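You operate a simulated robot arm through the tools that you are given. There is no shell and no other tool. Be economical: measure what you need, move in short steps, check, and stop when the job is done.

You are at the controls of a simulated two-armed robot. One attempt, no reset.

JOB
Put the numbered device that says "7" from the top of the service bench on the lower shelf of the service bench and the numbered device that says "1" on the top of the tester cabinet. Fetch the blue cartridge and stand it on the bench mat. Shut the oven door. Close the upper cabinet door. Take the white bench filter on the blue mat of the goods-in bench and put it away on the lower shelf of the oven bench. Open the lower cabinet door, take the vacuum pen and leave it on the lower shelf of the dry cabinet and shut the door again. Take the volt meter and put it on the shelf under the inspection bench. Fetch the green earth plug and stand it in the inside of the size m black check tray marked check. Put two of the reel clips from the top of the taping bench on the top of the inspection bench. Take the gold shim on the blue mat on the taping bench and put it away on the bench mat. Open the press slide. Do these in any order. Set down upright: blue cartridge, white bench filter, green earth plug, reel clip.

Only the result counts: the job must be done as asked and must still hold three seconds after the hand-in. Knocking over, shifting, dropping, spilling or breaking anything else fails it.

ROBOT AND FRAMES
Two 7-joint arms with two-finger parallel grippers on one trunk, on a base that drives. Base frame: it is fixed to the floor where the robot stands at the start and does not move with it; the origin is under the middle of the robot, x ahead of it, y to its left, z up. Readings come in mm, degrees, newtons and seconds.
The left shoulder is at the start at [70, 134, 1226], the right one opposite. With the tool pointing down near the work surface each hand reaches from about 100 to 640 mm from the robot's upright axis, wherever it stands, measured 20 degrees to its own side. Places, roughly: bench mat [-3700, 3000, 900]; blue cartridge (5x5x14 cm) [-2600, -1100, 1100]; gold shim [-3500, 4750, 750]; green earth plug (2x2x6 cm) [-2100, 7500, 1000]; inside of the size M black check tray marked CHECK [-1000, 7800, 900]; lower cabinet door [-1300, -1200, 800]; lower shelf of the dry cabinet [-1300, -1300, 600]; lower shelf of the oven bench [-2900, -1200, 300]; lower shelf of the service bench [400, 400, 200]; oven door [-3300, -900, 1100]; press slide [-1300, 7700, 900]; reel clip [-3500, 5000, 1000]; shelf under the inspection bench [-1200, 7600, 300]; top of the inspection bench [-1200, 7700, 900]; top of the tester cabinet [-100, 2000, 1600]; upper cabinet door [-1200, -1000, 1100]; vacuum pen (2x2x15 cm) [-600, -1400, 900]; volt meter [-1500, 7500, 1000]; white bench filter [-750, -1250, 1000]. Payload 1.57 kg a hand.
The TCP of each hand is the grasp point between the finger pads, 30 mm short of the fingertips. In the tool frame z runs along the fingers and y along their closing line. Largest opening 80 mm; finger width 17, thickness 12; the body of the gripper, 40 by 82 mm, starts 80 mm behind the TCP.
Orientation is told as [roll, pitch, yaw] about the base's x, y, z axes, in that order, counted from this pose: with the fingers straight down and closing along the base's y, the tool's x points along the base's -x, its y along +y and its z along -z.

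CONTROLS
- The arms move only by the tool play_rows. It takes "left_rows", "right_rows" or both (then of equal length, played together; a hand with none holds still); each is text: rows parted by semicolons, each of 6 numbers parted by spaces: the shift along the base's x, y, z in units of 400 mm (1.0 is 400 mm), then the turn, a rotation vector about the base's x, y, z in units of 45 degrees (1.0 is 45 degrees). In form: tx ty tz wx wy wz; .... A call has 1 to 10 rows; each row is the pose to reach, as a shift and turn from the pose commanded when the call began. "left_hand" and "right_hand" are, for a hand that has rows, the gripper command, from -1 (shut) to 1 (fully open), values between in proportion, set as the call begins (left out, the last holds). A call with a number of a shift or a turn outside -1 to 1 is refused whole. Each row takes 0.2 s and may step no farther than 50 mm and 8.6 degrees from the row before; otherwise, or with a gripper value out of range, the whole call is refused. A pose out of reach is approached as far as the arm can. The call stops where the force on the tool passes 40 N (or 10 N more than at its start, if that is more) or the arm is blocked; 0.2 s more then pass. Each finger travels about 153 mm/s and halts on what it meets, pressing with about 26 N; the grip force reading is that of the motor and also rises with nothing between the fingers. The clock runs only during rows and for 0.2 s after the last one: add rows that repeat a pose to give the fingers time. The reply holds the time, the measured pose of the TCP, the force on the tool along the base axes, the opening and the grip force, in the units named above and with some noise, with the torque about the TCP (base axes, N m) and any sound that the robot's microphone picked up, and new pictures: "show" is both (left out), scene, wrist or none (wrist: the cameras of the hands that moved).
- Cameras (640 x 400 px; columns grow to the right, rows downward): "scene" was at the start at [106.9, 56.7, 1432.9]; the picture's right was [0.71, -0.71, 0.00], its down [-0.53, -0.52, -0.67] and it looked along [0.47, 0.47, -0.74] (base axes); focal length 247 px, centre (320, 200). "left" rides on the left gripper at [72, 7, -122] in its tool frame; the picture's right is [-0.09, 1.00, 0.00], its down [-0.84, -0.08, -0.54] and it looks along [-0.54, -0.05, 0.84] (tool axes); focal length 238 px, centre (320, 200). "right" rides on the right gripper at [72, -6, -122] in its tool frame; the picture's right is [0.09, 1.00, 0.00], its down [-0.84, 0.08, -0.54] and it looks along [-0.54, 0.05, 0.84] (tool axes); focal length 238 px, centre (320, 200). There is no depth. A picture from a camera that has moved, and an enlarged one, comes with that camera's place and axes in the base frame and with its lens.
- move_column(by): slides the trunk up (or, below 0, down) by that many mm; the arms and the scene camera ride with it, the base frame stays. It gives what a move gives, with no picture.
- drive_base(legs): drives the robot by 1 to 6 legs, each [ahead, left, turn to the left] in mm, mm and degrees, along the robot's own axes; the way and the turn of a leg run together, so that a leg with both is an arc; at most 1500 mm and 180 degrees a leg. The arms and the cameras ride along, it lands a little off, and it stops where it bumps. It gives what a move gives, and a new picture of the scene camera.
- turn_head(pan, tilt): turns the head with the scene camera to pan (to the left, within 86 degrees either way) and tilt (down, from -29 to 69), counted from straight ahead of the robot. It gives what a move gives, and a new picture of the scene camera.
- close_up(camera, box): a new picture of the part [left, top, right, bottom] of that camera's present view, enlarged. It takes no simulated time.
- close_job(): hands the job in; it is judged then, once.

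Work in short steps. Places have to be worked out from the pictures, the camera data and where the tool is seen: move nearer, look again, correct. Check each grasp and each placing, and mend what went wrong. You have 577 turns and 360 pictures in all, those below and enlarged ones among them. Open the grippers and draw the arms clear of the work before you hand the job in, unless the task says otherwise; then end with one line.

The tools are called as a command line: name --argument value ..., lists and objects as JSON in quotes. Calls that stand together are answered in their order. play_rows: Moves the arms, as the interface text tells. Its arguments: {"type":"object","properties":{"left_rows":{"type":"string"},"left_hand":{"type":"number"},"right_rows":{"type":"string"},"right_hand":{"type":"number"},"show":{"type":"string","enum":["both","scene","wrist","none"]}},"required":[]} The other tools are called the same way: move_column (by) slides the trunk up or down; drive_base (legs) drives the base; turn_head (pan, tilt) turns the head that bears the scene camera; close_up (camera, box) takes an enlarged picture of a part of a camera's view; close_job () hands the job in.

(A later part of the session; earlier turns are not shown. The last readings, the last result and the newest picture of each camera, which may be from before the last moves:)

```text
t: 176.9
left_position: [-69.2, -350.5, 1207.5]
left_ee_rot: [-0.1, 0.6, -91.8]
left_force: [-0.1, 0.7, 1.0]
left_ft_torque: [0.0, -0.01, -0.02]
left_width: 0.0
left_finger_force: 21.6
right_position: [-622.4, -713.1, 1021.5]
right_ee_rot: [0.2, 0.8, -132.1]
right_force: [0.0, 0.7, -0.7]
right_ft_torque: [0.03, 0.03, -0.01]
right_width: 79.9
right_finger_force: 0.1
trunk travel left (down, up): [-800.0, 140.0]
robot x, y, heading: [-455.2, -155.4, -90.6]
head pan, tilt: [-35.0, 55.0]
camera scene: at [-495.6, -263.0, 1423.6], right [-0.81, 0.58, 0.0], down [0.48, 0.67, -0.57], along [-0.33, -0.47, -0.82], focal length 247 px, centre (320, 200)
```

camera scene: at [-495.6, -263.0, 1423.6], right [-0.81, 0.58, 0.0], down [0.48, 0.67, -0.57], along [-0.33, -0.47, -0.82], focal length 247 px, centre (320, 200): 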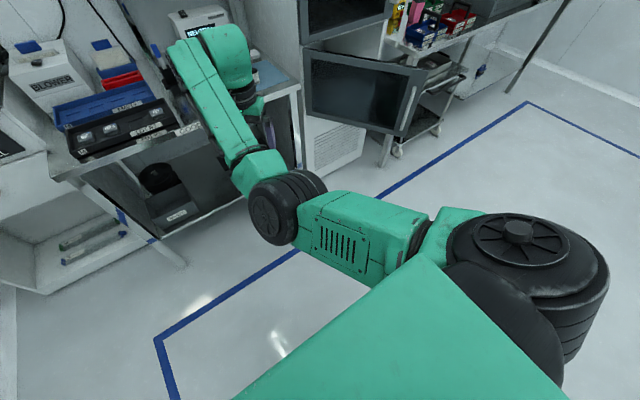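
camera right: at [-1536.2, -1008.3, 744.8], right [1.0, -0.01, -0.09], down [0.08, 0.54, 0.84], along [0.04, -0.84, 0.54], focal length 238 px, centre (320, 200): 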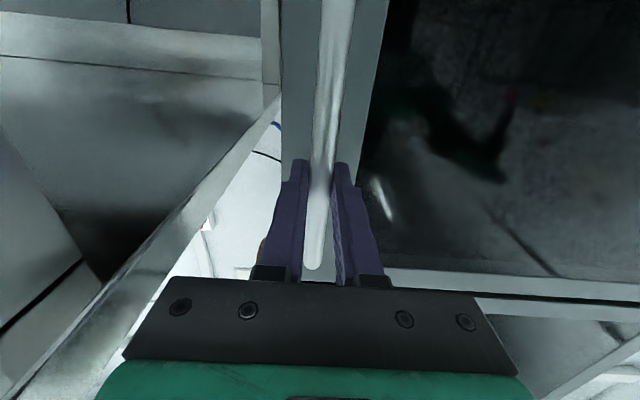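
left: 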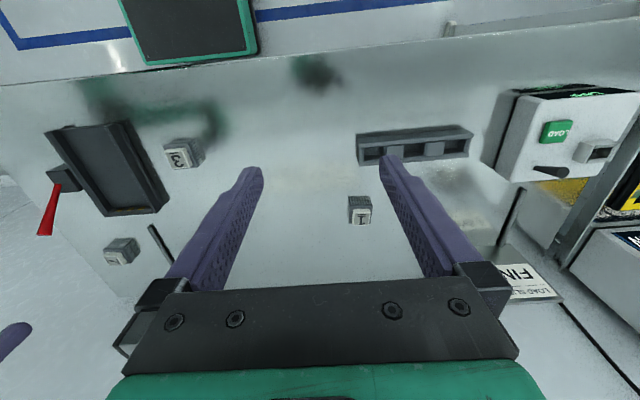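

Yaw is free. I test retraction in this attitude.

play_rows --right_rows "0 0.06 0 0 0 0;0 0.12 0 0 0 0;0 0.18 0 0 0 0;0 0.24 0 0 0 0;0 0.3 0 0 0 0;0 0.36 0 0 0 0;0 0.42 0 0 0 0;0 0.48 0 0 0 0" --show "scene"

```text
t: 178.8
left_position: [-69.2, -347.2, 1207.0]
left_ee_rot: [-0.1, 0.6, -91.8]
left_force: [0.4, 0.9, 0.1]
left_ft_torque: [-0.01, -0.01, -0.01]
left_width: 0.4
left_finger_force: 20.8
right_position: [-689.6, -633.0, 997.7]
right_ee_rot: [5.1, -16.3, -136.3]
right_force: [0.4, 0.4, 0.6]
right_ft_torque: [0.01, -0.01, 0.02]
right_width: 79.9
right_finger_force: 0.0
right hand out of reach, approached as far as the arm can: row 1, 2, 3, 4, 5, 6, 7, 8
trunk travel left (down, up): [-800.0, 140.0]
robot x, y, heading: [-452.1, -155.5, -90.6]
head pan, tilt: [-35.0, 55.0]
stopped in row 8 (right hand): the arm was blocked; the commanded pose is now the measured one
camera scene: at [-494.5, -260.8, 1423.9], right [-0.81, 0.58, 0.0], down [0.48, 0.67, -0.57], along [-0.33, -0.47, -0.82], focal length 247 px, centre (320, 200)
```

scene: 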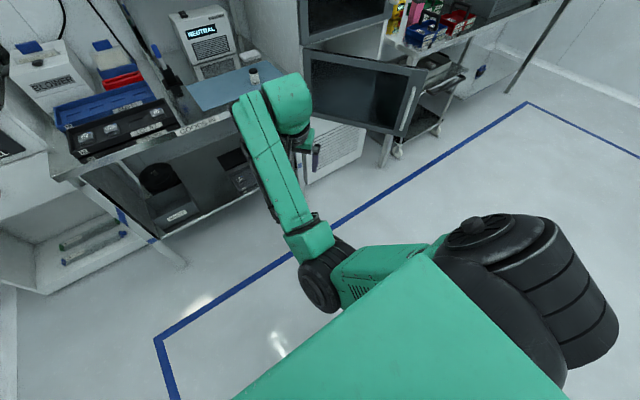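

The elbow sits against the torso. I try raising the hand high (where the elbow must drop below), hoping it swivels outward.

play_rows --right_rows "0 -0.06 0.06 0 0 0;0 -0.12 0.14 0 0 0;0 -0.16 0.24 0 0 0;0 -0.16 0.34 0 0 0;0 -0.16 0.44 0 0 0;0 -0.16 0.54 0 0 0;0 -0.16 0.64 0 0 0;0 -0.16 0.74 0 0 0;0 -0.16 0.84 0 0 0;0 -0.16 0.94 0 0 0" --show "none"

play_rows --right_rows "0 0.05 0.1 0 0 0.1;0 0.1 0.2 0 0 0.2;0 0.15 0.3 0 0 0.3;0 0.2 0.4 0 0 0.4;0 0.25 0.4 0 0 0.5;0 0.3 0.4 0 0 0.6;0 0.35 0.4 0 0 0.7;0 0.4 0.4 0 0 0.8" --show "scene"

```text
t: 181.0
left_position: [-72.3, -348.2, 1208.1]
left_ee_rot: [0.0, 0.6, -91.8]
left_force: [0.1, -0.8, 0.1]
left_ft_torque: [-0.01, -0.05, -0.03]
left_width: 0.0
left_finger_force: 21.4
right_position: [-692.6, -696.1, 1367.8]
right_ee_rot: [6.8, -16.0, -137.6]
right_force: [-0.8, 0.4, 0.7]
right_ft_torque: [-0.01, -0.01, 0.03]
right_width: 80.0
right_finger_force: 0.1
right hand out of reach, approached as far as the arm can: row 4, 5, 6, 7, 8, 10
trunk travel left (down, up): [-800.0, 140.0]
robot x, y, heading: [-455.7, -154.7, -90.7]
head pan, tilt: [-35.0, 55.0]
```

```text
t: 182.8
left_position: [-68.5, -350.5, 1205.5]
left_ee_rot: [-0.1, 0.7, -91.8]
left_force: [0.6, -1.0, -0.3]
left_ft_torque: [0.02, 0.01, -0.01]
left_width: 0.0
left_finger_force: 21.6
right_position: [-688.7, -536.6, 1463.4]
right_ee_rot: [5.0, -16.0, -100.8]
right_force: [-0.1, -0.8, -0.1]
right_ft_torque: [0.01, 0.03, 0.01]
right_width: 80.1
right_finger_force: 0.1
right hand out of reach, approached as far as the arm can: row 1, 2, 3, 4, 5, 6, 7, 8
trunk travel left (down, up): [-800.0, 140.0]
robot x, y, heading: [-453.8, -153.9, -90.6]
head pan, tilt: [-35.0, 55.0]
camera scene: at [-493.7, -264.1, 1423.6], right [-0.81, 0.58, 0.0], down [0.47, 0.67, -0.57], along [-0.33, -0.47, -0.82], focal length 247 px, centre (320, 200)
```

scene: 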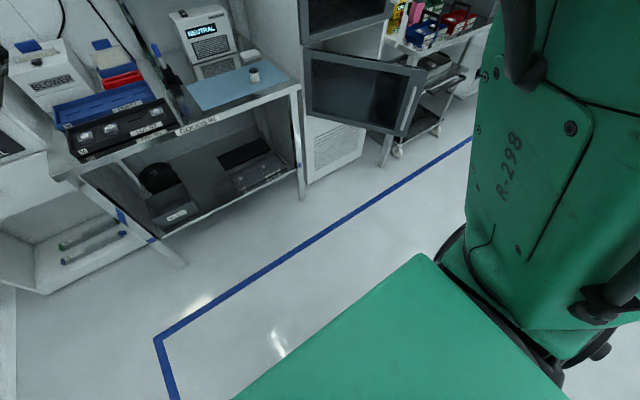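

The elbow has swung up and outward. I bring the hand down and level it.

play_rows --right_rows "0 0 -0.08 0.06 0.02 0.04;0 -0.01 -0.16 0.12 0.04 0.08;0 -0.02 -0.24 0.18 0.06 0.12;0.01 -0.03 -0.32 0.24 0.08 0.16;0.02 -0.04 -0.4 0.3 0.1 0.2;0.04 -0.05 -0.48 0.35 0.11 0.22;0.06 -0.06 -0.56 0.35 0.11 0.22;0.08 -0.07 -0.64 0.35 0.11 0.22;0.1 -0.08 -0.72 0.35 0.11 0.22;0.12 -0.09 -0.8 0.35 0.11 0.22" --show "none"

play_rows --right_rows "0.03 0 -0.05 0 0 0;0.06 0.03 -0.1 0 0 0;0.09 0.06 -0.1 0 0 0;0.12 0.09 -0.1 0 0 0;0.15 0.12 -0.1 0 0 0;0.18 0.15 -0.1 0 0 0" --show "scene"

```text
t: 185.0
left_position: [-72.0, -351.8, 1206.7]
left_ee_rot: [-0.1, 0.8, -91.9]
left_force: [-0.8, 0.3, 0.5]
left_ft_torque: [0.02, 0.0, -0.04]
left_width: 0.1
left_finger_force: 20.8
right_position: [-734.3, -630.0, 1169.7]
right_ee_rot: [0.9, -1.2, -90.5]
right_force: [0.2, -0.9, -0.6]
right_ft_torque: [0.03, -0.02, 0.0]
right_width: 80.1
right_finger_force: 0.0
right hand out of reach, approached as far as the arm can: row 3, 4, 5, 6, 7, 8, 9, 10
trunk travel left (down, up): [-800.0, 140.0]
robot x, y, heading: [-455.1, -157.3, -90.7]
head pan, tilt: [-35.0, 55.0]
```

```text
t: 186.4
left_position: [-70.3, -350.1, 1207.2]
left_ee_rot: [-0.1, 0.6, -91.8]
left_force: [-0.5, 0.3, 0.0]
left_ft_torque: [0.01, -0.01, 0.03]
left_width: 0.2
left_finger_force: 21.1
right_position: [-738.1, -631.7, 1133.2]
right_ee_rot: [0.2, -0.4, -90.7]
right_force: [-0.2, 0.0, -0.4]
right_ft_torque: [0.02, 0.02, 0.02]
right_width: 80.1
right_finger_force: 0.1
right hand out of reach, approached as far as the arm can: row 1, 2, 3, 4, 5, 6
trunk travel left (down, up): [-800.0, 140.0]
robot x, y, heading: [-454.3, -156.2, -90.6]
head pan, tilt: [-35.0, 55.0]
camera scene: at [-495.5, -262.8, 1423.7], right [-0.81, 0.58, 0.0], down [0.48, 0.67, -0.57], along [-0.33, -0.47, -0.82], focal length 247 px, centre (320, 200)
```

scene: 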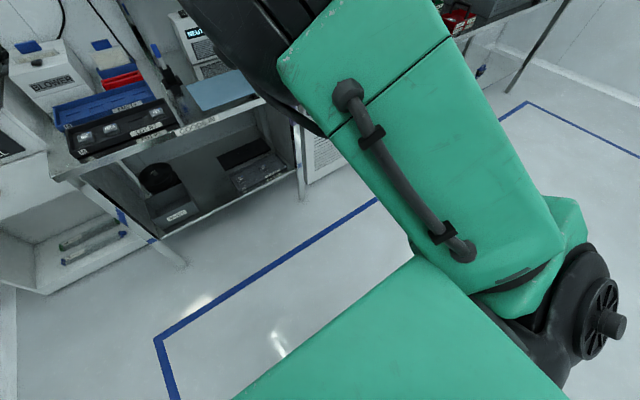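

Still limited to the left. I go up again, then move left while high, then down.

play_rows --right_rows "0 0.02 0.1 -0.05 0 0;0 0.04 0.2 -0.1 0 0;0 0.06 0.3 -0.15 0 0;0 0.08 0.4 -0.2 0 0;0 0.1 0.5 -0.25 0 0;0 0.15 0.6 -0.3 0 0;0 0.2 0.7 -0.35 0 0;0 0.25 0.8 -0.35 0 0;0 0.3 0.85 -0.35 0 0;0 0.35 0.9 -0.35 0 0" --show "none"

play_rows --right_rows "0.08 0 0 0 0 0;0.16 0 0 0 0 0;0.24 0 0 0 0 0;0.32 0 0 0 0 0;0.4 0 0 0 0 0;0.48 0 0 0 0 0;0.56 0 0 0 0 0;0.64 0 0 0 0 0" --show "scene"

```text
t: 188.6
left_position: [-70.1, -351.9, 1206.6]
left_ee_rot: [-0.2, 0.8, -91.8]
left_force: [-0.4, 0.0, -0.1]
left_ft_torque: [0.05, -0.01, -0.01]
left_width: 0.0
left_finger_force: 21.4
right_position: [-740.3, -525.0, 1469.1]
right_ee_rot: [-1.3, -16.5, -89.3]
right_force: [0.3, 0.2, 0.1]
right_ft_torque: [0.0, 0.01, 0.0]
right_width: 79.9
right_finger_force: 0.0
right hand out of reach, approached as far as the arm can: row 9, 10
trunk travel left (down, up): [-800.0, 140.0]
robot x, y, heading: [-452.7, -154.8, -90.5]
head pan, tilt: [-35.0, 55.0]
```

```text
t: 190.4
left_position: [-69.6, -350.7, 1207.8]
left_ee_rot: [-0.1, 0.7, -91.8]
left_force: [0.4, 0.2, -0.6]
left_ft_torque: [0.0, 0.01, -0.02]
left_width: 0.3
left_finger_force: 21.0
right_position: [-608.1, -579.5, 1447.5]
right_ee_rot: [-0.9, -16.6, -89.5]
right_force: [0.4, -0.5, -0.3]
right_ft_torque: [-0.02, 0.02, 0.03]
right_width: 80.1
right_finger_force: 0.0
right hand out of reach, approached as far as the arm can: row 1, 2, 3, 4, 5, 6, 7, 8
trunk travel left (down, up): [-800.0, 140.0]
robot x, y, heading: [-453.2, -154.8, -90.4]
head pan, tilt: [-35.0, 55.0]
camera scene: at [-496.0, -263.4, 1423.6], right [-0.81, 0.58, 0.0], down [0.48, 0.67, -0.57], along [-0.33, -0.47, -0.82], focal length 247 px, centre (320, 200)
```

scene: 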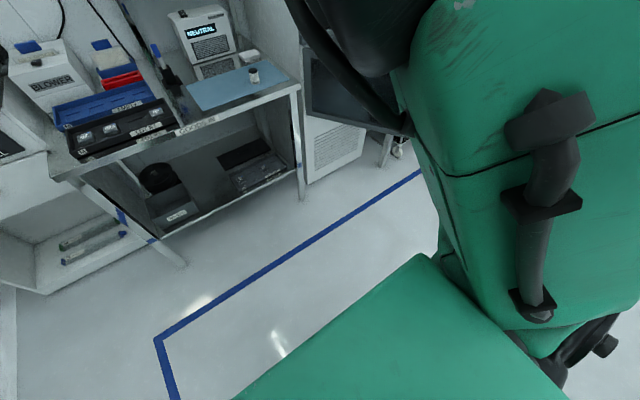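

Now I try descending on the right side close in, to let the elbow fall outward.

play_rows --right_rows "-0.1 0.02 0 0 0 0;-0.2 0.04 0 0 0 0;-0.3 0.08 0 0 0 0;-0.4 0.12 0 0 0 0;-0.5 0.16 0 0 0 0;-0.6 0.2 0 0 0 0;-0.65 0.24 -0.06 0 0 0;-0.65 0.28 -0.14 0.05 0 0;-0.65 0.28 -0.22 0.1 0 0;-0.65 0.28 -0.3 0.15 0 0" --show "none"

play_rows --right_rows "0 0 -0.06 0.05 0 0;0 0 -0.12 0.1 0 0;0 0 -0.2 0.15 0 0;0 0 -0.28 0.2 0 0;0 0 -0.36 0.2 0 0;0 0 -0.44 0.2 0 0;0 0 -0.52 0.2 0 0;0 0 -0.6 0.2 0 0" --show "scene"

```text
t: 192.6
left_position: [-69.6, -351.4, 1207.4]
left_ee_rot: [0.0, 0.9, -91.8]
left_force: [0.1, 0.3, 0.0]
left_ft_torque: [-0.01, 0.0, 0.0]
left_width: 0.0
left_finger_force: 21.2
right_position: [-867.2, -464.2, 1329.6]
right_ee_rot: [-1.0, -9.6, -89.3]
right_force: [-0.6, 0.6, -0.2]
right_ft_torque: [0.02, 0.0, -0.01]
right_width: 80.0
right_finger_force: 0.0
trunk travel left (down, up): [-800.0, 140.0]
robot x, y, heading: [-455.4, -154.4, -90.5]
head pan, tilt: [-35.0, 55.0]
```

```text
t: 194.4
left_position: [-69.6, -350.6, 1207.4]
left_ee_rot: [-0.1, 0.7, -91.9]
left_force: [0.1, 0.0, 0.5]
left_ft_torque: [-0.02, -0.01, 0.01]
left_width: 0.0
left_finger_force: 21.5
right_position: [-868.3, -462.3, 1088.9]
right_ee_rot: [-1.0, -0.7, -89.2]
right_force: [1.0, -0.3, 0.0]
right_ft_torque: [0.04, 0.02, -0.01]
right_width: 79.9
right_finger_force: 0.1
trunk travel left (down, up): [-800.0, 140.0]
robot x, y, heading: [-455.6, -152.7, -90.4]
head pan, tilt: [-35.0, 55.0]
camera scene: at [-496.1, -263.5, 1423.6], right [-0.81, 0.58, 0.0], down [0.48, 0.67, -0.57], along [-0.33, -0.47, -0.82], focal length 247 px, centre (320, 200)
```

scene: 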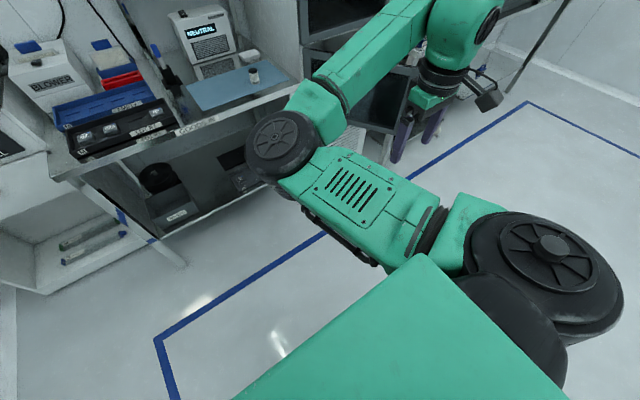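

Good: in this posture the right arm works on the far right side; I accept that and use the left arm for fine work. I raise the right hand clear and approach the goods-in bench to fetch the pen with the left.

play_rows --right_rows "0 0 0.1 0 0 0;0 0 0.2 0 0 0;0 0 0.3 0 0 0;0 0 0.4 0 0 0" --show "none"

drive_base --legs '[[560, -120, 0.5]]'

turn_head --pan 0 --tilt 35

close_up --camera "scene" --box '[200, 120, 440, 270]'

```text
t: 195.4
left_position: [-70.3, -349.6, 1206.6]
left_ee_rot: [-0.1, 0.7, -91.8]
left_force: [-0.3, 1.0, 0.2]
left_ft_torque: [0.0, -0.03, 0.02]
left_width: 0.0
left_finger_force: 21.4
right_position: [-868.6, -462.0, 1252.7]
right_ee_rot: [-1.0, -0.7, -89.3]
right_force: [-0.5, 0.3, 0.0]
right_ft_torque: [-0.05, 0.0, 0.01]
right_width: 80.2
right_finger_force: 0.1
trunk travel left (down, up): [-800.0, 140.0]
robot x, y, heading: [-456.2, -155.0, -90.5]
head pan, tilt: [-35.0, 55.0]
```

```text
t: 198.6
left_position: [-183.5, -890.7, 1207.1]
left_ee_rot: [-0.1, 0.7, -90.5]
left_force: [0.6, -1.2, 0.9]
left_ft_torque: [0.0, 0.0, 0.0]
left_width: 0.0
left_finger_force: 21.1
right_position: [-978.0, -1022.6, 1250.7]
right_ee_rot: [-0.9, -0.8, -87.9]
right_force: [0.3, -0.3, -1.2]
right_ft_torque: [0.0, 0.02, -0.02]
right_width: 80.0
right_finger_force: 0.1
trunk travel left (down, up): [-800.0, 140.0]
robot x, y, heading: [-570.3, -704.7, -88.9]
head pan, tilt: [-35.0, 55.0]
camera scene: at [-610.3, -812.1, 1423.8], right [-0.83, 0.56, 0.0], down [0.46, 0.68, -0.57], along [-0.32, -0.48, -0.82], focal length 247 px, centre (320, 200)
```

scene: 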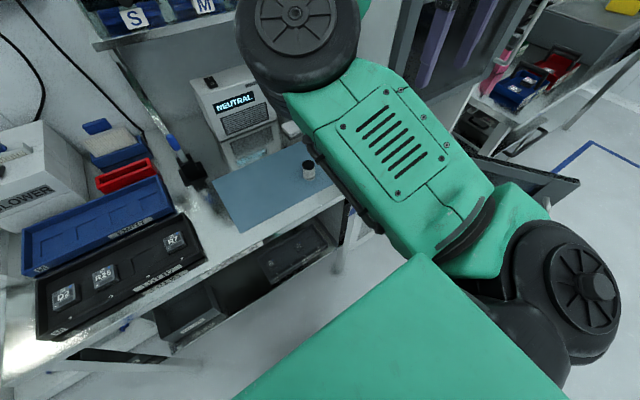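

```text
t: 199.6
left_position: [-183.1, -890.5, 1207.0]
left_ee_rot: [-0.1, 0.7, -90.4]
left_force: [-0.7, 0.2, -0.6]
left_ft_torque: [0.0, 0.01, -0.03]
left_width: 0.1
left_finger_force: 21.5
right_position: [-977.6, -1022.6, 1250.9]
right_ee_rot: [-1.1, -0.7, -87.9]
right_force: [1.0, 0.3, 0.0]
right_ft_torque: [0.01, 0.0, -0.01]
right_width: 80.1
right_finger_force: 0.0
trunk travel left (down, up): [-800.0, 140.0]
robot x, y, heading: [-571.9, -706.0, -88.9]
head pan, tilt: [0.0, 35.0]
camera scene: at [-568.9, -841.7, 1451.8], right [-1.0, -0.01, 0.0], down [-0.01, 0.57, -0.82], along [0.01, -0.82, -0.57], focal length 247 px, centre (320, 200)
```

scene: 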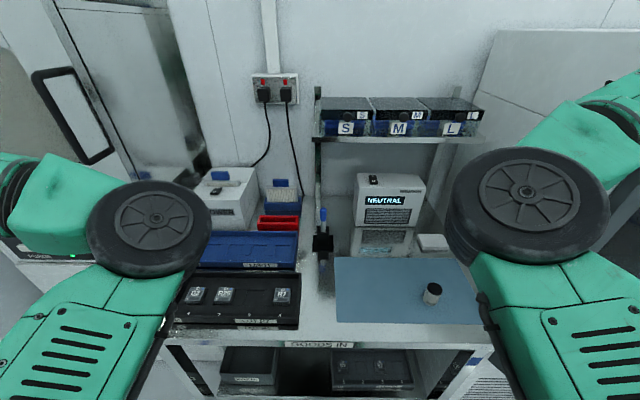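

```text
2.67 times, centred on (320, 195) of scene
camera zoom: at [-568.9, -841.7, 1451.8], right [-1.0, -0.01, 0.0], down [-0.01, 0.57, -0.82], along [0.01, -0.82, -0.57], focal length 660 px, centre (320, 213)
```

zoom: 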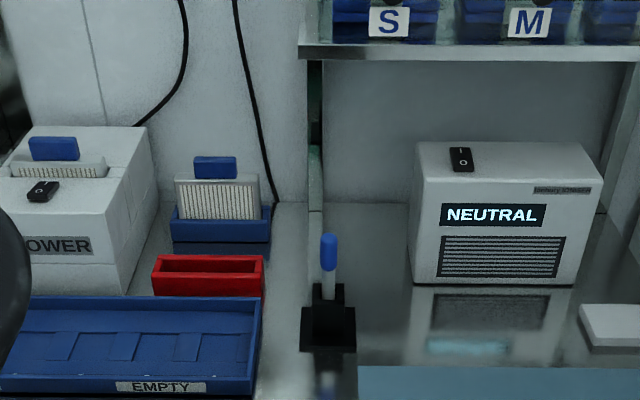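

The pen (blue cap) stands in a holder at ≈[-570,-1425], top ≈1017. I drive 140 closer, then bring the open left hand above and in front of it.

drive_base --legs '[[140, 0, -1]]'

play_rows --left_rows "-0.1 -0.05 0 0 0 0;-0.2 -0.1 0 0 0 0;-0.3 -0.15 0 0 0 0;-0.4 -0.2 0 0 0 0;-0.5 -0.25 0 0 0 0;-0.6 -0.32 -0.02 -0.05 0 0;-0.7 -0.39 -0.04 -0.1 0 0;-0.8 -0.46 -0.06 -0.15 0 0;-0.88 -0.54 -0.1 -0.2 0 0;-0.95 -0.62 -0.15 -0.25 0 0" --left_hand 0.6 --show "both"

```text
t: 200.9
left_position: [-185.0, -1031.8, 1207.9]
left_ee_rot: [-0.1, 0.6, -91.5]
left_force: [0.1, 0.3, 0.1]
left_ft_torque: [-0.01, -0.03, 0.01]
left_width: 0.1
left_finger_force: 20.6
right_position: [-984.3, -1151.0, 1252.0]
right_ee_rot: [-1.0, -0.8, -88.9]
right_force: [0.5, 1.3, -0.5]
right_ft_torque: [-0.01, 0.0, 0.04]
right_width: 79.9
right_finger_force: 0.1
trunk travel left (down, up): [-800.0, 140.0]
robot x, y, heading: [-568.4, -846.3, -90.2]
head pan, tilt: [0.0, 35.0]
camera scene: at [-570.4, -976.4, 1452.2], right [-1.0, 0.0, 0.0], down [0.0, 0.57, -0.82], along [0.0, -0.82, -0.57], focal length 247 px, centre (320, 200)
```

scene: 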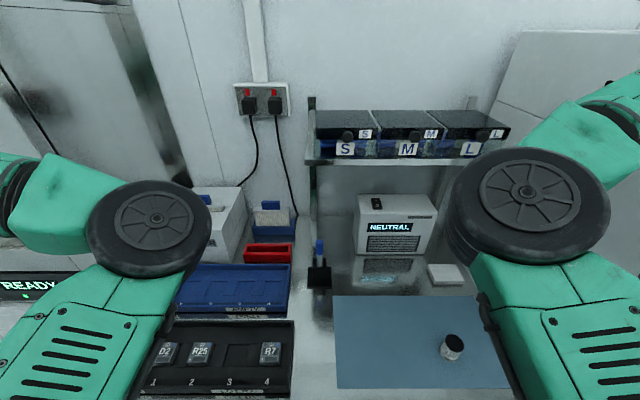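

```text
t: 203.2
left_position: [-192.9, -1166.2, 1193.1]
left_ee_rot: [0.1, -8.9, -91.5]
left_force: [-0.2, -0.2, 0.7]
left_ft_torque: [0.01, -0.01, 0.05]
left_width: 63.9
left_finger_force: 0.2
left hand out of reach, approached as far as the arm can: row 1, 2, 3, 4, 5, 6, 7, 8, 9, 10
right_position: [-982.8, -1152.9, 1251.5]
right_ee_rot: [-1.0, -0.8, -89.0]
right_force: [-0.1, 0.0, -0.2]
right_ft_torque: [0.04, -0.01, 0.03]
right_width: 79.9
right_finger_force: 0.1
trunk travel left (down, up): [-800.0, 140.0]
robot x, y, heading: [-570.0, -839.2, -90.2]
head pan, tilt: [0.0, 35.0]
camera scene: at [-570.9, -979.7, 1451.8], right [-1.0, 0.0, 0.0], down [0.0, 0.57, -0.82], along [0.0, -0.82, -0.57], focal length 247 px, centre (320, 200)
camera left: at [-183.6, -1076.8, 1301.3], right [0.99, -0.12, 0.02], down [-0.1, -0.74, 0.67], along [-0.07, -0.66, -0.75], focal length 238 px, centre (320, 200)
```

scene: 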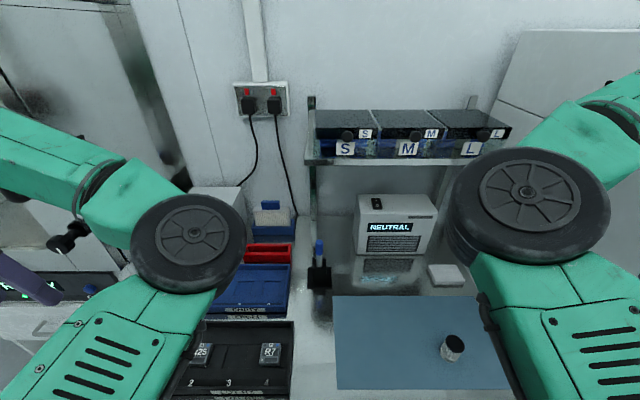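
left: 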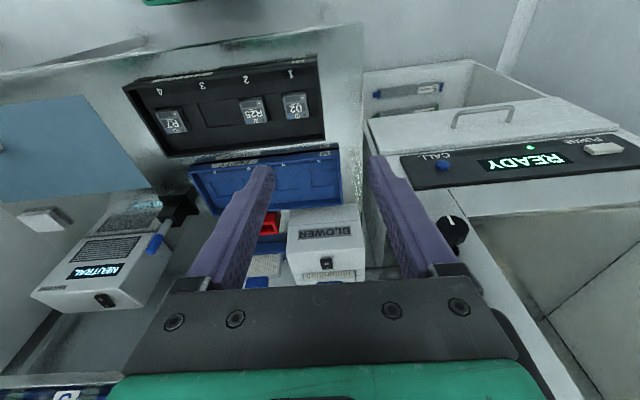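

Both arms have their elbows folded inside. I back off and try to unfold the left: extend it forward with a horizontal tool, cross right, then come down.

drive_base --legs '[[-600, 0, 0]]'

play_rows --left_rows "0 -0.08 0.02 -0.15 0 0;0 -0.16 0.04 -0.3 0 0;0 -0.24 0.06 -0.45 0 0;0 -0.32 0.06 -0.6 0 0;0 -0.4 0.06 -0.75 0 0;0 -0.48 0.06 -0.9 0 0;0 -0.56 0.06 -1 0 0;0 -0.64 0.06 -1 0 0;0 -0.72 0.06 -1 0 0;0 -0.8 0.06 -1 0 0" --show "none"

play_rows --left_rows "-0.08 -0.03 0 -0.15 0 0;-0.16 -0.06 0 -0.3 0 0;-0.24 -0.09 0 -0.45 0 0;-0.32 -0.12 0 -0.6 0 0;-0.4 -0.15 0 -0.75 0 0;-0.48 -0.15 0 -0.78 0 0;-0.56 -0.15 0 -0.78 0 0;-0.64 -0.15 0 -0.78 0 0;-0.72 -0.15 0 -0.78 0 0;-0.8 -0.15 0 -0.78 0 0" --show "scene"

```text
t: 206.6
left_position: [-190.2, -561.6, 1192.6]
left_ee_rot: [0.1, -8.9, -91.8]
left_force: [-0.2, 0.1, 0.0]
left_ft_torque: [0.04, -0.01, -0.01]
left_width: 63.8
left_finger_force: 0.0
right_position: [-981.1, -545.1, 1249.8]
right_ee_rot: [-1.0, -0.7, -89.2]
right_force: [0.3, -0.2, -0.2]
right_ft_torque: [0.01, 0.0, 0.01]
right_width: 80.1
right_finger_force: 0.1
trunk travel left (down, up): [-800.0, 140.0]
robot x, y, heading: [-570.1, -237.3, -90.4]
head pan, tilt: [0.0, 35.0]
camera scene: at [-567.8, -374.4, 1451.7], right [-1.0, 0.01, 0.0], down [0.0, 0.57, -0.82], along [-0.01, -0.82, -0.57], focal length 247 px, centre (320, 200)
```

scene: 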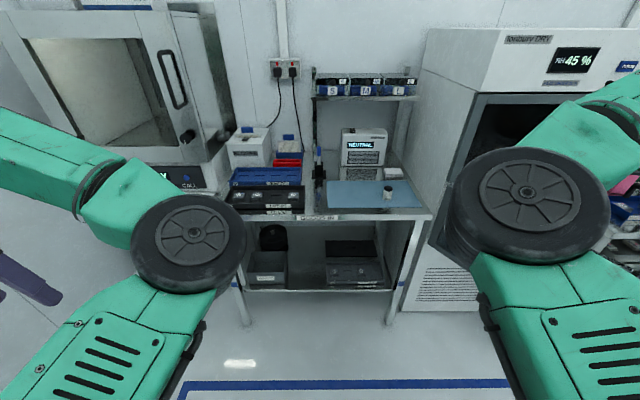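

```text
t: 208.8
left_position: [-190.6, -884.1, 1215.7]
left_ee_rot: [2.1, -53.9, -92.8]
left_force: [-0.5, 0.1, -0.2]
left_ft_torque: [0.01, 0.0, 0.01]
left_width: 64.0
left_finger_force: 0.2
right_position: [-980.3, -545.4, 1250.6]
right_ee_rot: [-1.1, -0.7, -89.1]
right_force: [0.3, 0.6, -0.4]
right_ft_torque: [-0.01, 0.0, 0.02]
right_width: 80.1
right_finger_force: 0.0
trunk travel left (down, up): [-800.0, 140.0]
robot x, y, heading: [-570.6, -239.3, -90.2]
head pan, tilt: [0.0, 35.0]
```

```text
t: 211.2
left_position: [-480.1, -944.9, 1228.1]
left_ee_rot: [98.1, -86.5, 174.4]
left_force: [0.1, 0.1, 0.3]
left_ft_torque: [0.02, 0.01, -0.03]
left_width: 63.8
left_finger_force: 0.0
right_position: [-981.2, -544.9, 1251.3]
right_ee_rot: [-1.0, -0.7, -89.2]
right_force: [-0.3, 0.0, 0.4]
right_ft_torque: [0.01, 0.03, 0.02]
right_width: 80.2
right_finger_force: 0.1
trunk travel left (down, up): [-800.0, 140.0]
robot x, y, heading: [-571.0, -237.8, -90.3]
head pan, tilt: [0.0, 35.0]
stopped in row 10 (left hand): the arm was blocked; the commanded pose is now the measured one
camera scene: at [-567.4, -373.2, 1451.9], right [-1.0, 0.01, 0.0], down [0.0, 0.57, -0.82], along [-0.01, -0.82, -0.57], focal length 247 px, centre (320, 200)
```

scene: 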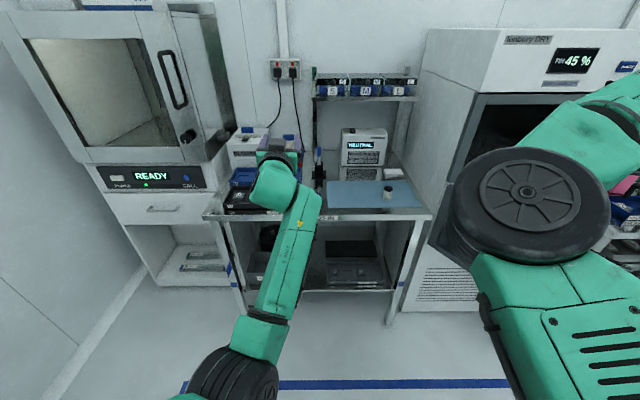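

The left elbow dropped. Now I bring the tool to pointing down with the hand ahead of the robot.

play_rows --left_rows "0 0.02 0 0.15 0 0;0 0.04 0 0.3 0 0;0 0.06 0 0.45 0 0;0 0.08 0 0.6 0 0;0 0.1 0 0.75 0 0;0 0.12 0 0.9 0 0;0 0.14 0 1 0 0" --show "none"

play_rows --left_rows "0 0.02 -0.04 0.15 0 0;0 0.04 -0.08 0.3 0 0;0 0.06 -0.12 0.45 0 0;0 0.08 -0.16 0.6 0 0;0 0.1 -0.2 0.75 0 0;0 0.12 -0.24 0.9 0 0;0 0.14 -0.28 0.95 0 0;0 0.14 -0.28 0.95 0 0" --show "scene"

```text
t: 212.8
left_position: [-484.8, -886.9, 1227.7]
left_ee_rot: [5.3, -45.0, -94.6]
left_force: [0.5, -0.2, -0.5]
left_ft_torque: [0.0, 0.0, 0.02]
left_width: 64.3
left_finger_force: 0.1
right_position: [-981.1, -543.8, 1250.1]
right_ee_rot: [-1.0, -0.7, -89.3]
right_force: [-0.4, -0.2, -1.0]
right_ft_torque: [-0.01, -0.03, -0.01]
right_width: 80.1
right_finger_force: 0.0
trunk travel left (down, up): [-800.0, 140.0]
robot x, y, heading: [-566.6, -238.2, -90.6]
head pan, tilt: [0.0, 35.0]
```

```text
t: 214.6
left_position: [-484.1, -830.4, 1113.3]
left_ee_rot: [2.4, -2.3, -93.2]
left_force: [-0.2, -0.4, -0.2]
left_ft_torque: [0.02, -0.03, 0.0]
left_width: 63.9
left_finger_force: 0.1
right_position: [-981.0, -544.8, 1250.7]
right_ee_rot: [-1.0, -0.8, -89.2]
right_force: [0.3, 0.3, 0.0]
right_ft_torque: [0.03, -0.01, -0.02]
right_width: 80.2
right_finger_force: 0.1
trunk travel left (down, up): [-800.0, 140.0]
robot x, y, heading: [-567.0, -234.9, -90.3]
head pan, tilt: [0.0, 35.0]
camera scene: at [-567.9, -373.2, 1451.9], right [-1.0, 0.01, 0.0], down [0.0, 0.57, -0.82], along [-0.01, -0.82, -0.57], focal length 247 px, centre (320, 200)
```

scene: 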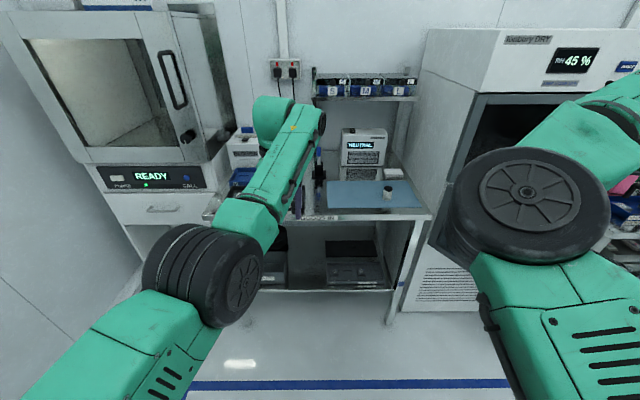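

That resembles the original mirrored posture. I test retraction to 455 ahead, and do the same unfolding for the right arm.

play_rows --left_rows "0 0.07 0 -0.01 -0.01 0.01;0 0.14 0 -0.02 -0.02 0.02;0 0.21 0 -0.03 -0.03 0.03;0 0.28 0 -0.04 -0.04 0.04;0 0.35 0 -0.05 -0.05 0.06;0 0.35 0 -0.05 -0.05 0.06" --right_rows "0 -0.08 0 -0.15 0 0;0 -0.16 0 -0.3 0 0;0 -0.24 0 -0.45 0 0;0 -0.32 0 -0.6 0 0;0 -0.4 0 -0.75 0 0;0 -0.48 0 -0.9 0 0" --show "none"

play_rows --right_rows "0 -0.06 0 -0.15 0 0;0 -0.12 0 -0.3 0 0;0 -0.18 0 -0.45 0 0;0.05 -0.24 0 -0.6 0 0;0.1 -0.3 0 -0.75 0 0;0.15 -0.36 0 -0.9 0 0;0.22 -0.42 0 -1 0 0;0.3 -0.48 0 -1 0 0;0.38 -0.5 0 -1 0 0;0.46 -0.5 0 -1 0 0" --show "none"

play_rows --right_rows "0.08 0 0 0 0 0;0.16 0 0 0 0 0;0.24 0 0 0 0 0;0.32 0 0 0 0 0;0.4 0 0 0 0 0;0.48 0 0 0 0 0;0.56 0 0 0 0 0" --show "scene"

```text
t: 216.0
left_position: [-493.5, -816.1, 1095.9]
left_ee_rot: [4.6, -4.7, -90.6]
left_force: [-0.1, -0.2, 0.3]
left_ft_torque: [0.03, -0.01, 0.01]
left_width: 64.2
left_finger_force: 0.0
left hand out of reach, approached as far as the arm can: row 1, 2, 3, 4, 5, 6
right_position: [-981.0, -738.1, 1249.8]
right_ee_rot: [-1.6, -41.3, -89.0]
right_force: [0.8, 0.1, -0.3]
right_ft_torque: [0.04, 0.0, 0.01]
right_width: 80.0
right_finger_force: 0.0
trunk travel left (down, up): [-800.0, 140.0]
robot x, y, heading: [-570.0, -230.8, -90.7]
head pan, tilt: [0.0, 35.0]
```

```text
t: 218.2
left_position: [-492.4, -814.8, 1096.7]
left_ee_rot: [4.5, -4.7, -90.7]
left_force: [0.3, -1.2, -0.7]
left_ft_torque: [0.01, 0.05, 0.0]
left_width: 63.9
left_finger_force: 0.1
right_position: [-795.7, -933.9, 1250.7]
right_ee_rot: [-12.8, -86.0, -78.1]
right_force: [-0.3, 0.4, 0.3]
right_ft_torque: [0.02, 0.0, -0.03]
right_width: 79.8
right_finger_force: 0.0
trunk travel left (down, up): [-800.0, 140.0]
robot x, y, heading: [-569.6, -234.6, -90.6]
head pan, tilt: [0.0, 35.0]
```

```text
t: 220.0
left_position: [-467.9, -822.1, 1101.9]
left_ee_rot: [4.8, -5.5, -87.7]
left_force: [0.4, -0.4, -0.1]
left_ft_torque: [0.02, -0.02, 0.02]
left_width: 63.8
left_finger_force: 0.1
right_position: [-627.4, -950.8, 1224.8]
right_ee_rot: [21.6, -82.1, -117.4]
right_force: [-0.4, 1.2, 0.0]
right_ft_torque: [0.0, -0.03, 0.03]
right_width: 79.9
right_finger_force: 0.0
trunk travel left (down, up): [-800.0, 140.0]
robot x, y, heading: [-568.0, -233.8, -90.2]
head pan, tilt: [0.0, 35.0]
stopped in row 7 (right hand): the arm was blocked; the commanded pose is now the measured one
camera scene: at [-568.8, -372.4, 1452.0], right [-1.0, 0.01, 0.0], down [0.0, 0.57, -0.82], along [-0.01, -0.82, -0.57], focal length 247 px, centre (320, 200)
```

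scene: 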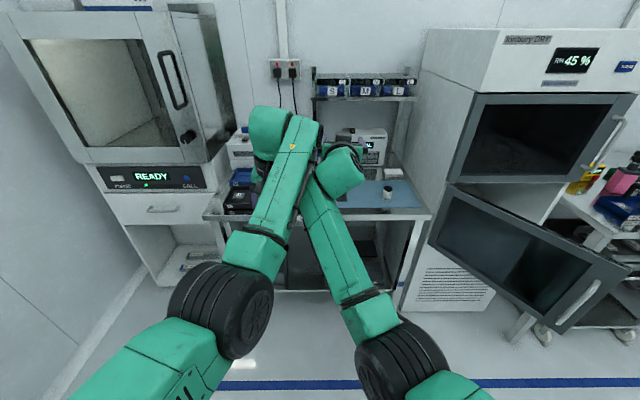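

The arms touch; I move the right hand away and look down at both elbows.

play_rows --right_rows "-0.08 0 0 0 0 0;-0.16 0 0 0 0 0;-0.24 0 0 0 0 0;-0.32 0 0 0 0 0;-0.4 0 0 0 0 0" --show "none"

turn_head --pan 0 --tilt 65

```text
t: 221.2
left_position: [-468.6, -822.0, 1102.2]
left_ee_rot: [4.8, -5.5, -87.7]
left_force: [-0.8, 0.2, -0.3]
left_ft_torque: [0.01, -0.03, 0.03]
left_width: 64.0
left_finger_force: 0.0
right_position: [-790.7, -950.0, 1223.0]
right_ee_rot: [21.2, -82.2, -116.8]
right_force: [-0.4, -0.2, -0.4]
right_ft_torque: [0.05, 0.03, 0.02]
right_width: 80.2
right_finger_force: 0.0
trunk travel left (down, up): [-800.0, 140.0]
robot x, y, heading: [-565.7, -234.3, -90.4]
head pan, tilt: [0.0, 35.0]
```

```text
t: 222.1
left_position: [-467.6, -822.0, 1101.4]
left_ee_rot: [4.6, -5.5, -87.6]
left_force: [0.2, -0.8, 0.4]
left_ft_torque: [-0.02, 0.0, -0.02]
left_width: 63.8
left_finger_force: 0.1
right_position: [-787.3, -950.5, 1223.0]
right_ee_rot: [20.8, -82.1, -116.6]
right_force: [0.9, -1.0, 0.4]
right_ft_torque: [0.0, 0.0, 0.02]
right_width: 79.9
right_finger_force: 0.1
trunk travel left (down, up): [-800.0, 140.0]
robot x, y, heading: [-568.5, -238.4, -90.4]
head pan, tilt: [0.0, 65.0]
camera scene: at [-567.5, -345.9, 1412.1], right [-1.0, 0.01, 0.0], down [0.01, 0.91, -0.42], along [0.0, -0.42, -0.91], focal length 247 px, centre (320, 200)
```

scene: 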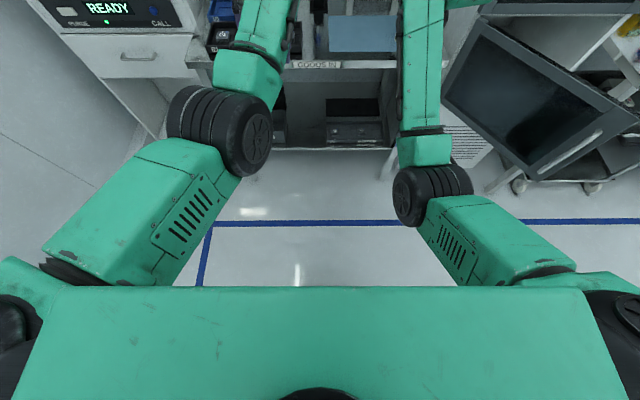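

Elbows are inside. A tool pointing inward should force the elbow outward: I rotate the left tool to point to the robot's right.

play_rows --left_rows "0 0 0 0 0.11 0;0 0 0 0 0.22 0;0 0 0 0 0.33 0;0 0 0 0 0.44 0;0 0 0 0 0.55 0;0 0 0 0 0.66 0;0 0 0 0 0.77 0;0 0 0 0 0.88 0;0 0 0 0 0.99 0" --show "none"

play_rows --left_rows "0 0 0 0 0.11 0;0 0.02 0 0 0.22 0;0 0.04 0 0 0.33 0;0 0.07 0 0 0.44 0;0 0.1 0 0 0.55 0;0 0.13 0 0 0.66 0;0 0.16 0 0 0.77 0;0 0.2 0 0 0.88 0;0 0.24 0 0 0.95 0;0 0.28 0 0 0.95 0" --show "scene"

```text
t: 224.1
left_position: [-467.3, -822.9, 1100.7]
left_ee_rot: [-39.9, -2.3, -84.4]
left_force: [0.4, 0.7, -0.4]
left_ft_torque: [0.0, 0.0, 0.02]
left_width: 63.9
left_finger_force: 0.1
right_position: [-786.6, -950.9, 1222.9]
right_ee_rot: [20.7, -82.2, -116.4]
right_force: [0.1, -0.2, -0.3]
right_ft_torque: [0.01, 0.01, 0.0]
right_width: 80.1
right_finger_force: 0.1
trunk travel left (down, up): [-800.0, 140.0]
robot x, y, heading: [-569.3, -234.2, -90.6]
head pan, tilt: [0.0, 65.0]
```

```text
t: 226.3
left_position: [-468.4, -710.0, 1101.1]
left_ee_rot: [-82.3, 2.0, -84.4]
left_force: [-0.3, 0.8, -0.3]
left_ft_torque: [0.01, -0.03, -0.01]
left_width: 64.2
left_finger_force: 0.0
left hand out of reach, approached as far as the arm can: row 2, 3, 4
right_position: [-787.9, -950.0, 1223.4]
right_ee_rot: [21.1, -82.2, -116.6]
right_force: [0.8, 0.6, 0.2]
right_ft_torque: [0.01, 0.01, 0.0]
right_width: 80.0
right_finger_force: 0.1
trunk travel left (down, up): [-800.0, 140.0]
robot x, y, heading: [-573.2, -233.0, -90.4]
head pan, tilt: [0.0, 65.0]
camera scene: at [-567.8, -345.1, 1412.1], right [-1.0, 0.01, 0.0], down [0.01, 0.91, -0.42], along [0.0, -0.42, -0.91], focal length 247 px, centre (320, 200)
```

scene: 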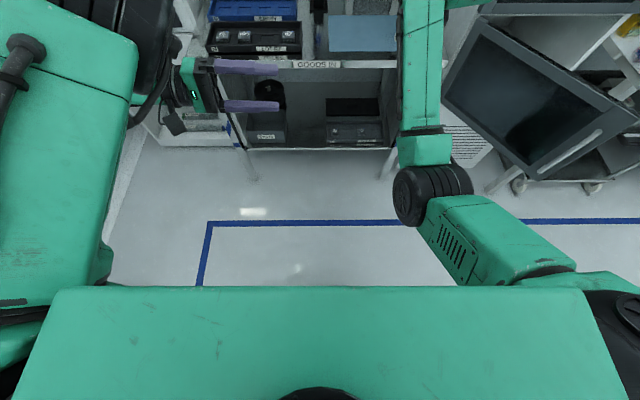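

Works: the elbow is swinging to the outside. I retract further with the tool pointing inward.

play_rows --left_rows "0 0.06 0 0 0 0;0 0.12 0 0 0 0;0 0.18 0 0 0 0;0 0.24 0 0 0 0;0 0.3 0 0 0 0;0 0.34 0 0 0 0;0 0.34 -0.06 0 0 0;0 0.34 -0.12 0 0 0" --show "none"

play_rows --left_rows "0 0 0 0 -0.11 0;0 0 0 0 -0.22 0;0 0 0 0 -0.33 0;0 0 0 0 -0.44 0;0 0 0 0 -0.55 0;0 0 0 0 -0.66 0;0 0 0 0 -0.77 0;0 0 0 0 -0.88 0;0 0 0 0 -0.99 0" --show "scene"

```text
t: 228.1
left_position: [-450.6, -579.4, 1053.8]
left_ee_rot: [-81.5, 2.0, -84.1]
left_force: [0.4, 0.1, -0.4]
left_ft_torque: [0.02, 0.02, -0.01]
left_width: 64.1
left_finger_force: 0.0
left hand out of reach, approached as far as the arm can: row 4, 5, 6, 7, 8
right_position: [-787.3, -952.4, 1222.0]
right_ee_rot: [20.6, -82.2, -116.3]
right_force: [-0.3, -0.6, 0.1]
right_ft_torque: [0.03, 0.03, 0.02]
right_width: 80.0
right_finger_force: 0.1
trunk travel left (down, up): [-800.0, 140.0]
robot x, y, heading: [-570.3, -238.5, -90.4]
head pan, tilt: [0.0, 65.0]
```

```text
t: 230.1
left_position: [-387.2, -581.7, 1043.3]
left_ee_rot: [-39.3, -1.7, -83.0]
left_force: [1.2, -0.2, -0.3]
left_ft_torque: [0.01, -0.02, -0.02]
left_width: 63.9
left_finger_force: 0.0
left hand out of reach, approached as far as the arm can: row 6, 7, 8, 9
right_position: [-787.4, -951.1, 1223.1]
right_ee_rot: [20.9, -82.2, -116.6]
right_force: [0.3, -0.3, -0.2]
right_ft_torque: [0.02, -0.02, 0.02]
right_width: 80.2
right_finger_force: 0.1
trunk travel left (down, up): [-800.0, 140.0]
robot x, y, heading: [-568.4, -239.5, -90.4]
head pan, tilt: [0.0, 65.0]
camera scene: at [-567.5, -345.7, 1412.0], right [-1.0, 0.01, 0.0], down [0.01, 0.91, -0.42], along [0.0, -0.42, -0.91], focal length 247 px, centre (320, 200)
```

scene: 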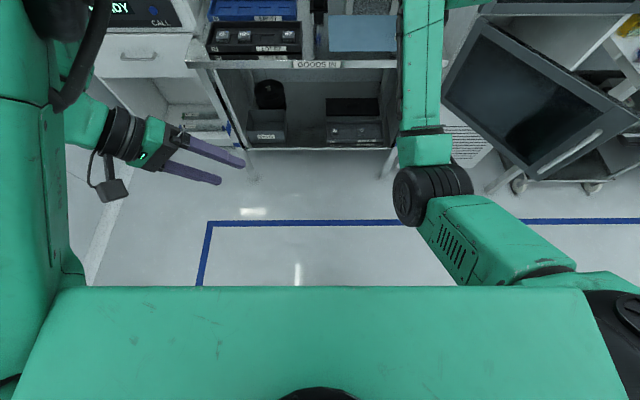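

I finish turning the left tool down and test a centre pose.

play_rows --left_rows "0 -0.03 0.02 0 -0.11 0;0 -0.06 0.04 0 -0.22 0;0 -0.09 0.06 0 -0.33 0;0 -0.12 0.08 0 -0.44 0;0 -0.15 0.1 0 -0.55 0;0 -0.18 0.12 0 -0.66 0;0 -0.2 0.12 0 -0.77 0;0 -0.2 0.12 0.03 -0.87 -0.1;0 -0.2 0.12 0.03 -0.87 -0.15" --show "none"

play_rows --left_rows "-0.08 0 0 0 0 0;-0.16 0 0 0 0 0;-0.24 0 0 0 0 0;-0.32 0 0 0 0 0;-0.4 0 0 0 0 0;-0.48 0 0 0 0 0;-0.48 0 0 0 0 0" --show "scene"

```text
t: 232.1
left_position: [-301.6, -738.4, 1105.1]
left_ee_rot: [0.4, -1.8, -92.6]
left_force: [-0.5, -0.8, 0.0]
left_ft_torque: [0.01, 0.0, -0.01]
left_width: 64.0
left_finger_force: 0.1
left hand out of reach, approached as far as the arm can: row 1, 2, 3, 4, 5, 6, 7, 8, 9
right_position: [-787.5, -949.6, 1223.7]
right_ee_rot: [21.0, -82.2, -116.6]
right_force: [0.3, -0.8, -0.3]
right_ft_torque: [-0.01, -0.06, -0.02]
right_width: 80.0
right_finger_force: 0.0
trunk travel left (down, up): [-800.0, 140.0]
robot x, y, heading: [-569.9, -233.3, -90.5]
head pan, tilt: [0.0, 65.0]
```

```text
t: 233.7
left_position: [-365.5, -793.0, 1117.8]
left_ee_rot: [1.1, -1.8, -93.2]
left_force: [-0.7, 0.0, -0.3]
left_ft_torque: [-0.01, -0.02, 0.02]
left_width: 64.0
left_finger_force: 0.0
left hand out of reach, approached as far as the arm can: row 1, 2, 3, 4, 5, 6, 7
right_position: [-788.2, -951.7, 1222.3]
right_ee_rot: [20.9, -82.2, -116.6]
right_force: [-0.7, -0.9, 0.3]
right_ft_torque: [0.0, 0.02, 0.0]
right_width: 80.0
right_finger_force: 0.0
trunk travel left (down, up): [-800.0, 140.0]
robot x, y, heading: [-566.0, -235.9, -90.5]
head pan, tilt: [0.0, 65.0]
camera scene: at [-567.7, -346.0, 1412.0], right [-1.0, 0.01, 0.0], down [0.01, 0.91, -0.42], along [0.0, -0.42, -0.91], focal length 247 px, centre (320, 200)
```

scene: 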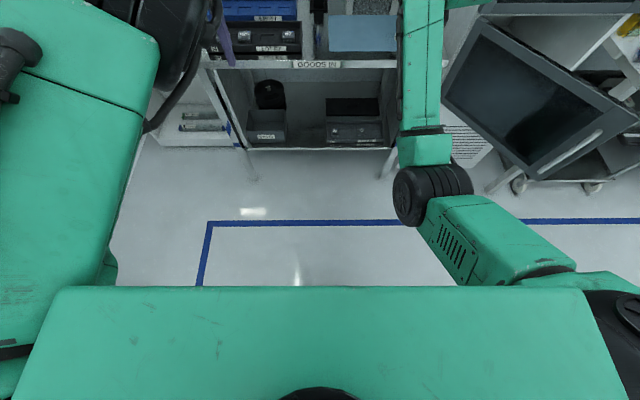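

I suspect the elbow joint is on its hyper-extended side (min wrist distance ≈460). I stretch the left arm fully ahead, then retract, hoping it folds the right way.

play_rows --left_rows "0 -0.08 -0.04 0 0 0;0 -0.16 -0.08 0 0 0;0 -0.24 -0.12 0 0 0;0 -0.32 -0.16 0 0 0;0 -0.4 -0.2 0 0 0;0 -0.48 -0.2 0 0 0;0 -0.56 -0.2 0 0 0;0 -0.64 -0.2 0 0 0" --show "scene"

```text
t: 235.5
left_position: [-349.5, -850.2, 1060.0]
left_ee_rot: [1.2, -1.8, -93.2]
left_force: [0.4, 1.4, 0.7]
left_ft_torque: [0.01, 0.02, 0.0]
left_width: 64.1
left_finger_force: 0.0
left hand out of reach, approached as far as the arm can: row 2, 3, 4, 5, 6, 7, 8
right_position: [-787.6, -950.3, 1221.8]
right_ee_rot: [21.0, -82.2, -116.6]
right_force: [-0.3, -0.1, 0.5]
right_ft_torque: [0.0, -0.02, 0.02]
right_width: 80.0
right_finger_force: 0.1
trunk travel left (down, up): [-800.0, 140.0]
robot x, y, heading: [-567.3, -236.5, -90.5]
head pan, tilt: [0.0, 65.0]
camera scene: at [-567.9, -346.2, 1412.0], right [-1.0, 0.01, 0.0], down [0.01, 0.91, -0.42], along [0.0, -0.42, -0.91], focal length 247 px, centre (320, 200)
```

scene: 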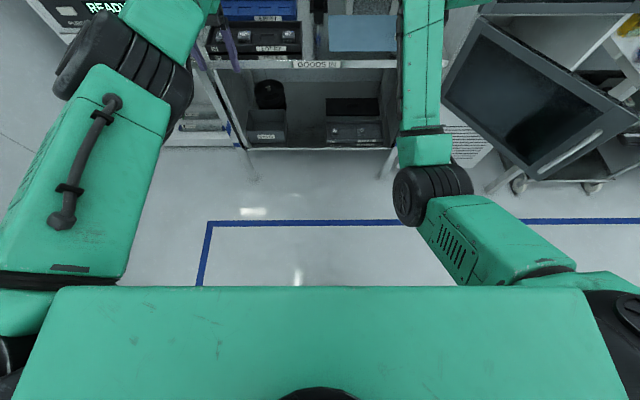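

The elbow is now on the outside. I retract.

play_rows --left_rows "0 0.08 0 0 0 0;0 0.16 0 0 0 0;0 0.24 0 0 0 0;0 0.32 0 0 0 0;0 0.4 0 0 0 0;0 0.48 0 0 0 0;0 0.56 0 0 0 0" --show "scene"

```text
t: 237.1
left_position: [-250.7, -645.5, 1049.1]
left_ee_rot: [0.0, -1.1, -91.8]
left_force: [-0.6, -0.3, 0.6]
left_ft_torque: [-0.04, 0.02, 0.01]
left_width: 64.0
left_finger_force: 0.0
left hand out of reach, approached as far as the arm can: row 3, 4, 5, 6, 7
right_position: [-787.1, -950.0, 1222.8]
right_ee_rot: [20.9, -82.3, -116.6]
right_force: [-0.1, 1.2, 0.3]
right_ft_torque: [0.01, -0.04, 0.02]
right_width: 80.1
right_finger_force: 0.1
trunk travel left (down, up): [-800.0, 140.0]
robot x, y, heading: [-569.1, -237.0, -90.5]
head pan, tilt: [0.0, 65.0]
camera scene: at [-566.7, -344.0, 1412.2], right [-1.0, 0.01, 0.0], down [0.01, 0.91, -0.42], along [0.0, -0.42, -0.91], focal length 247 px, centre (320, 200)
```

scene: 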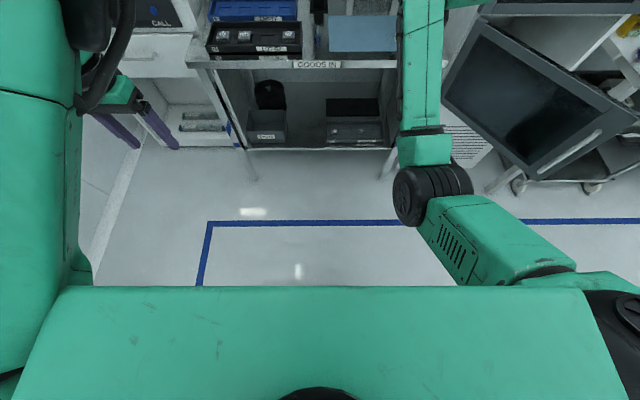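

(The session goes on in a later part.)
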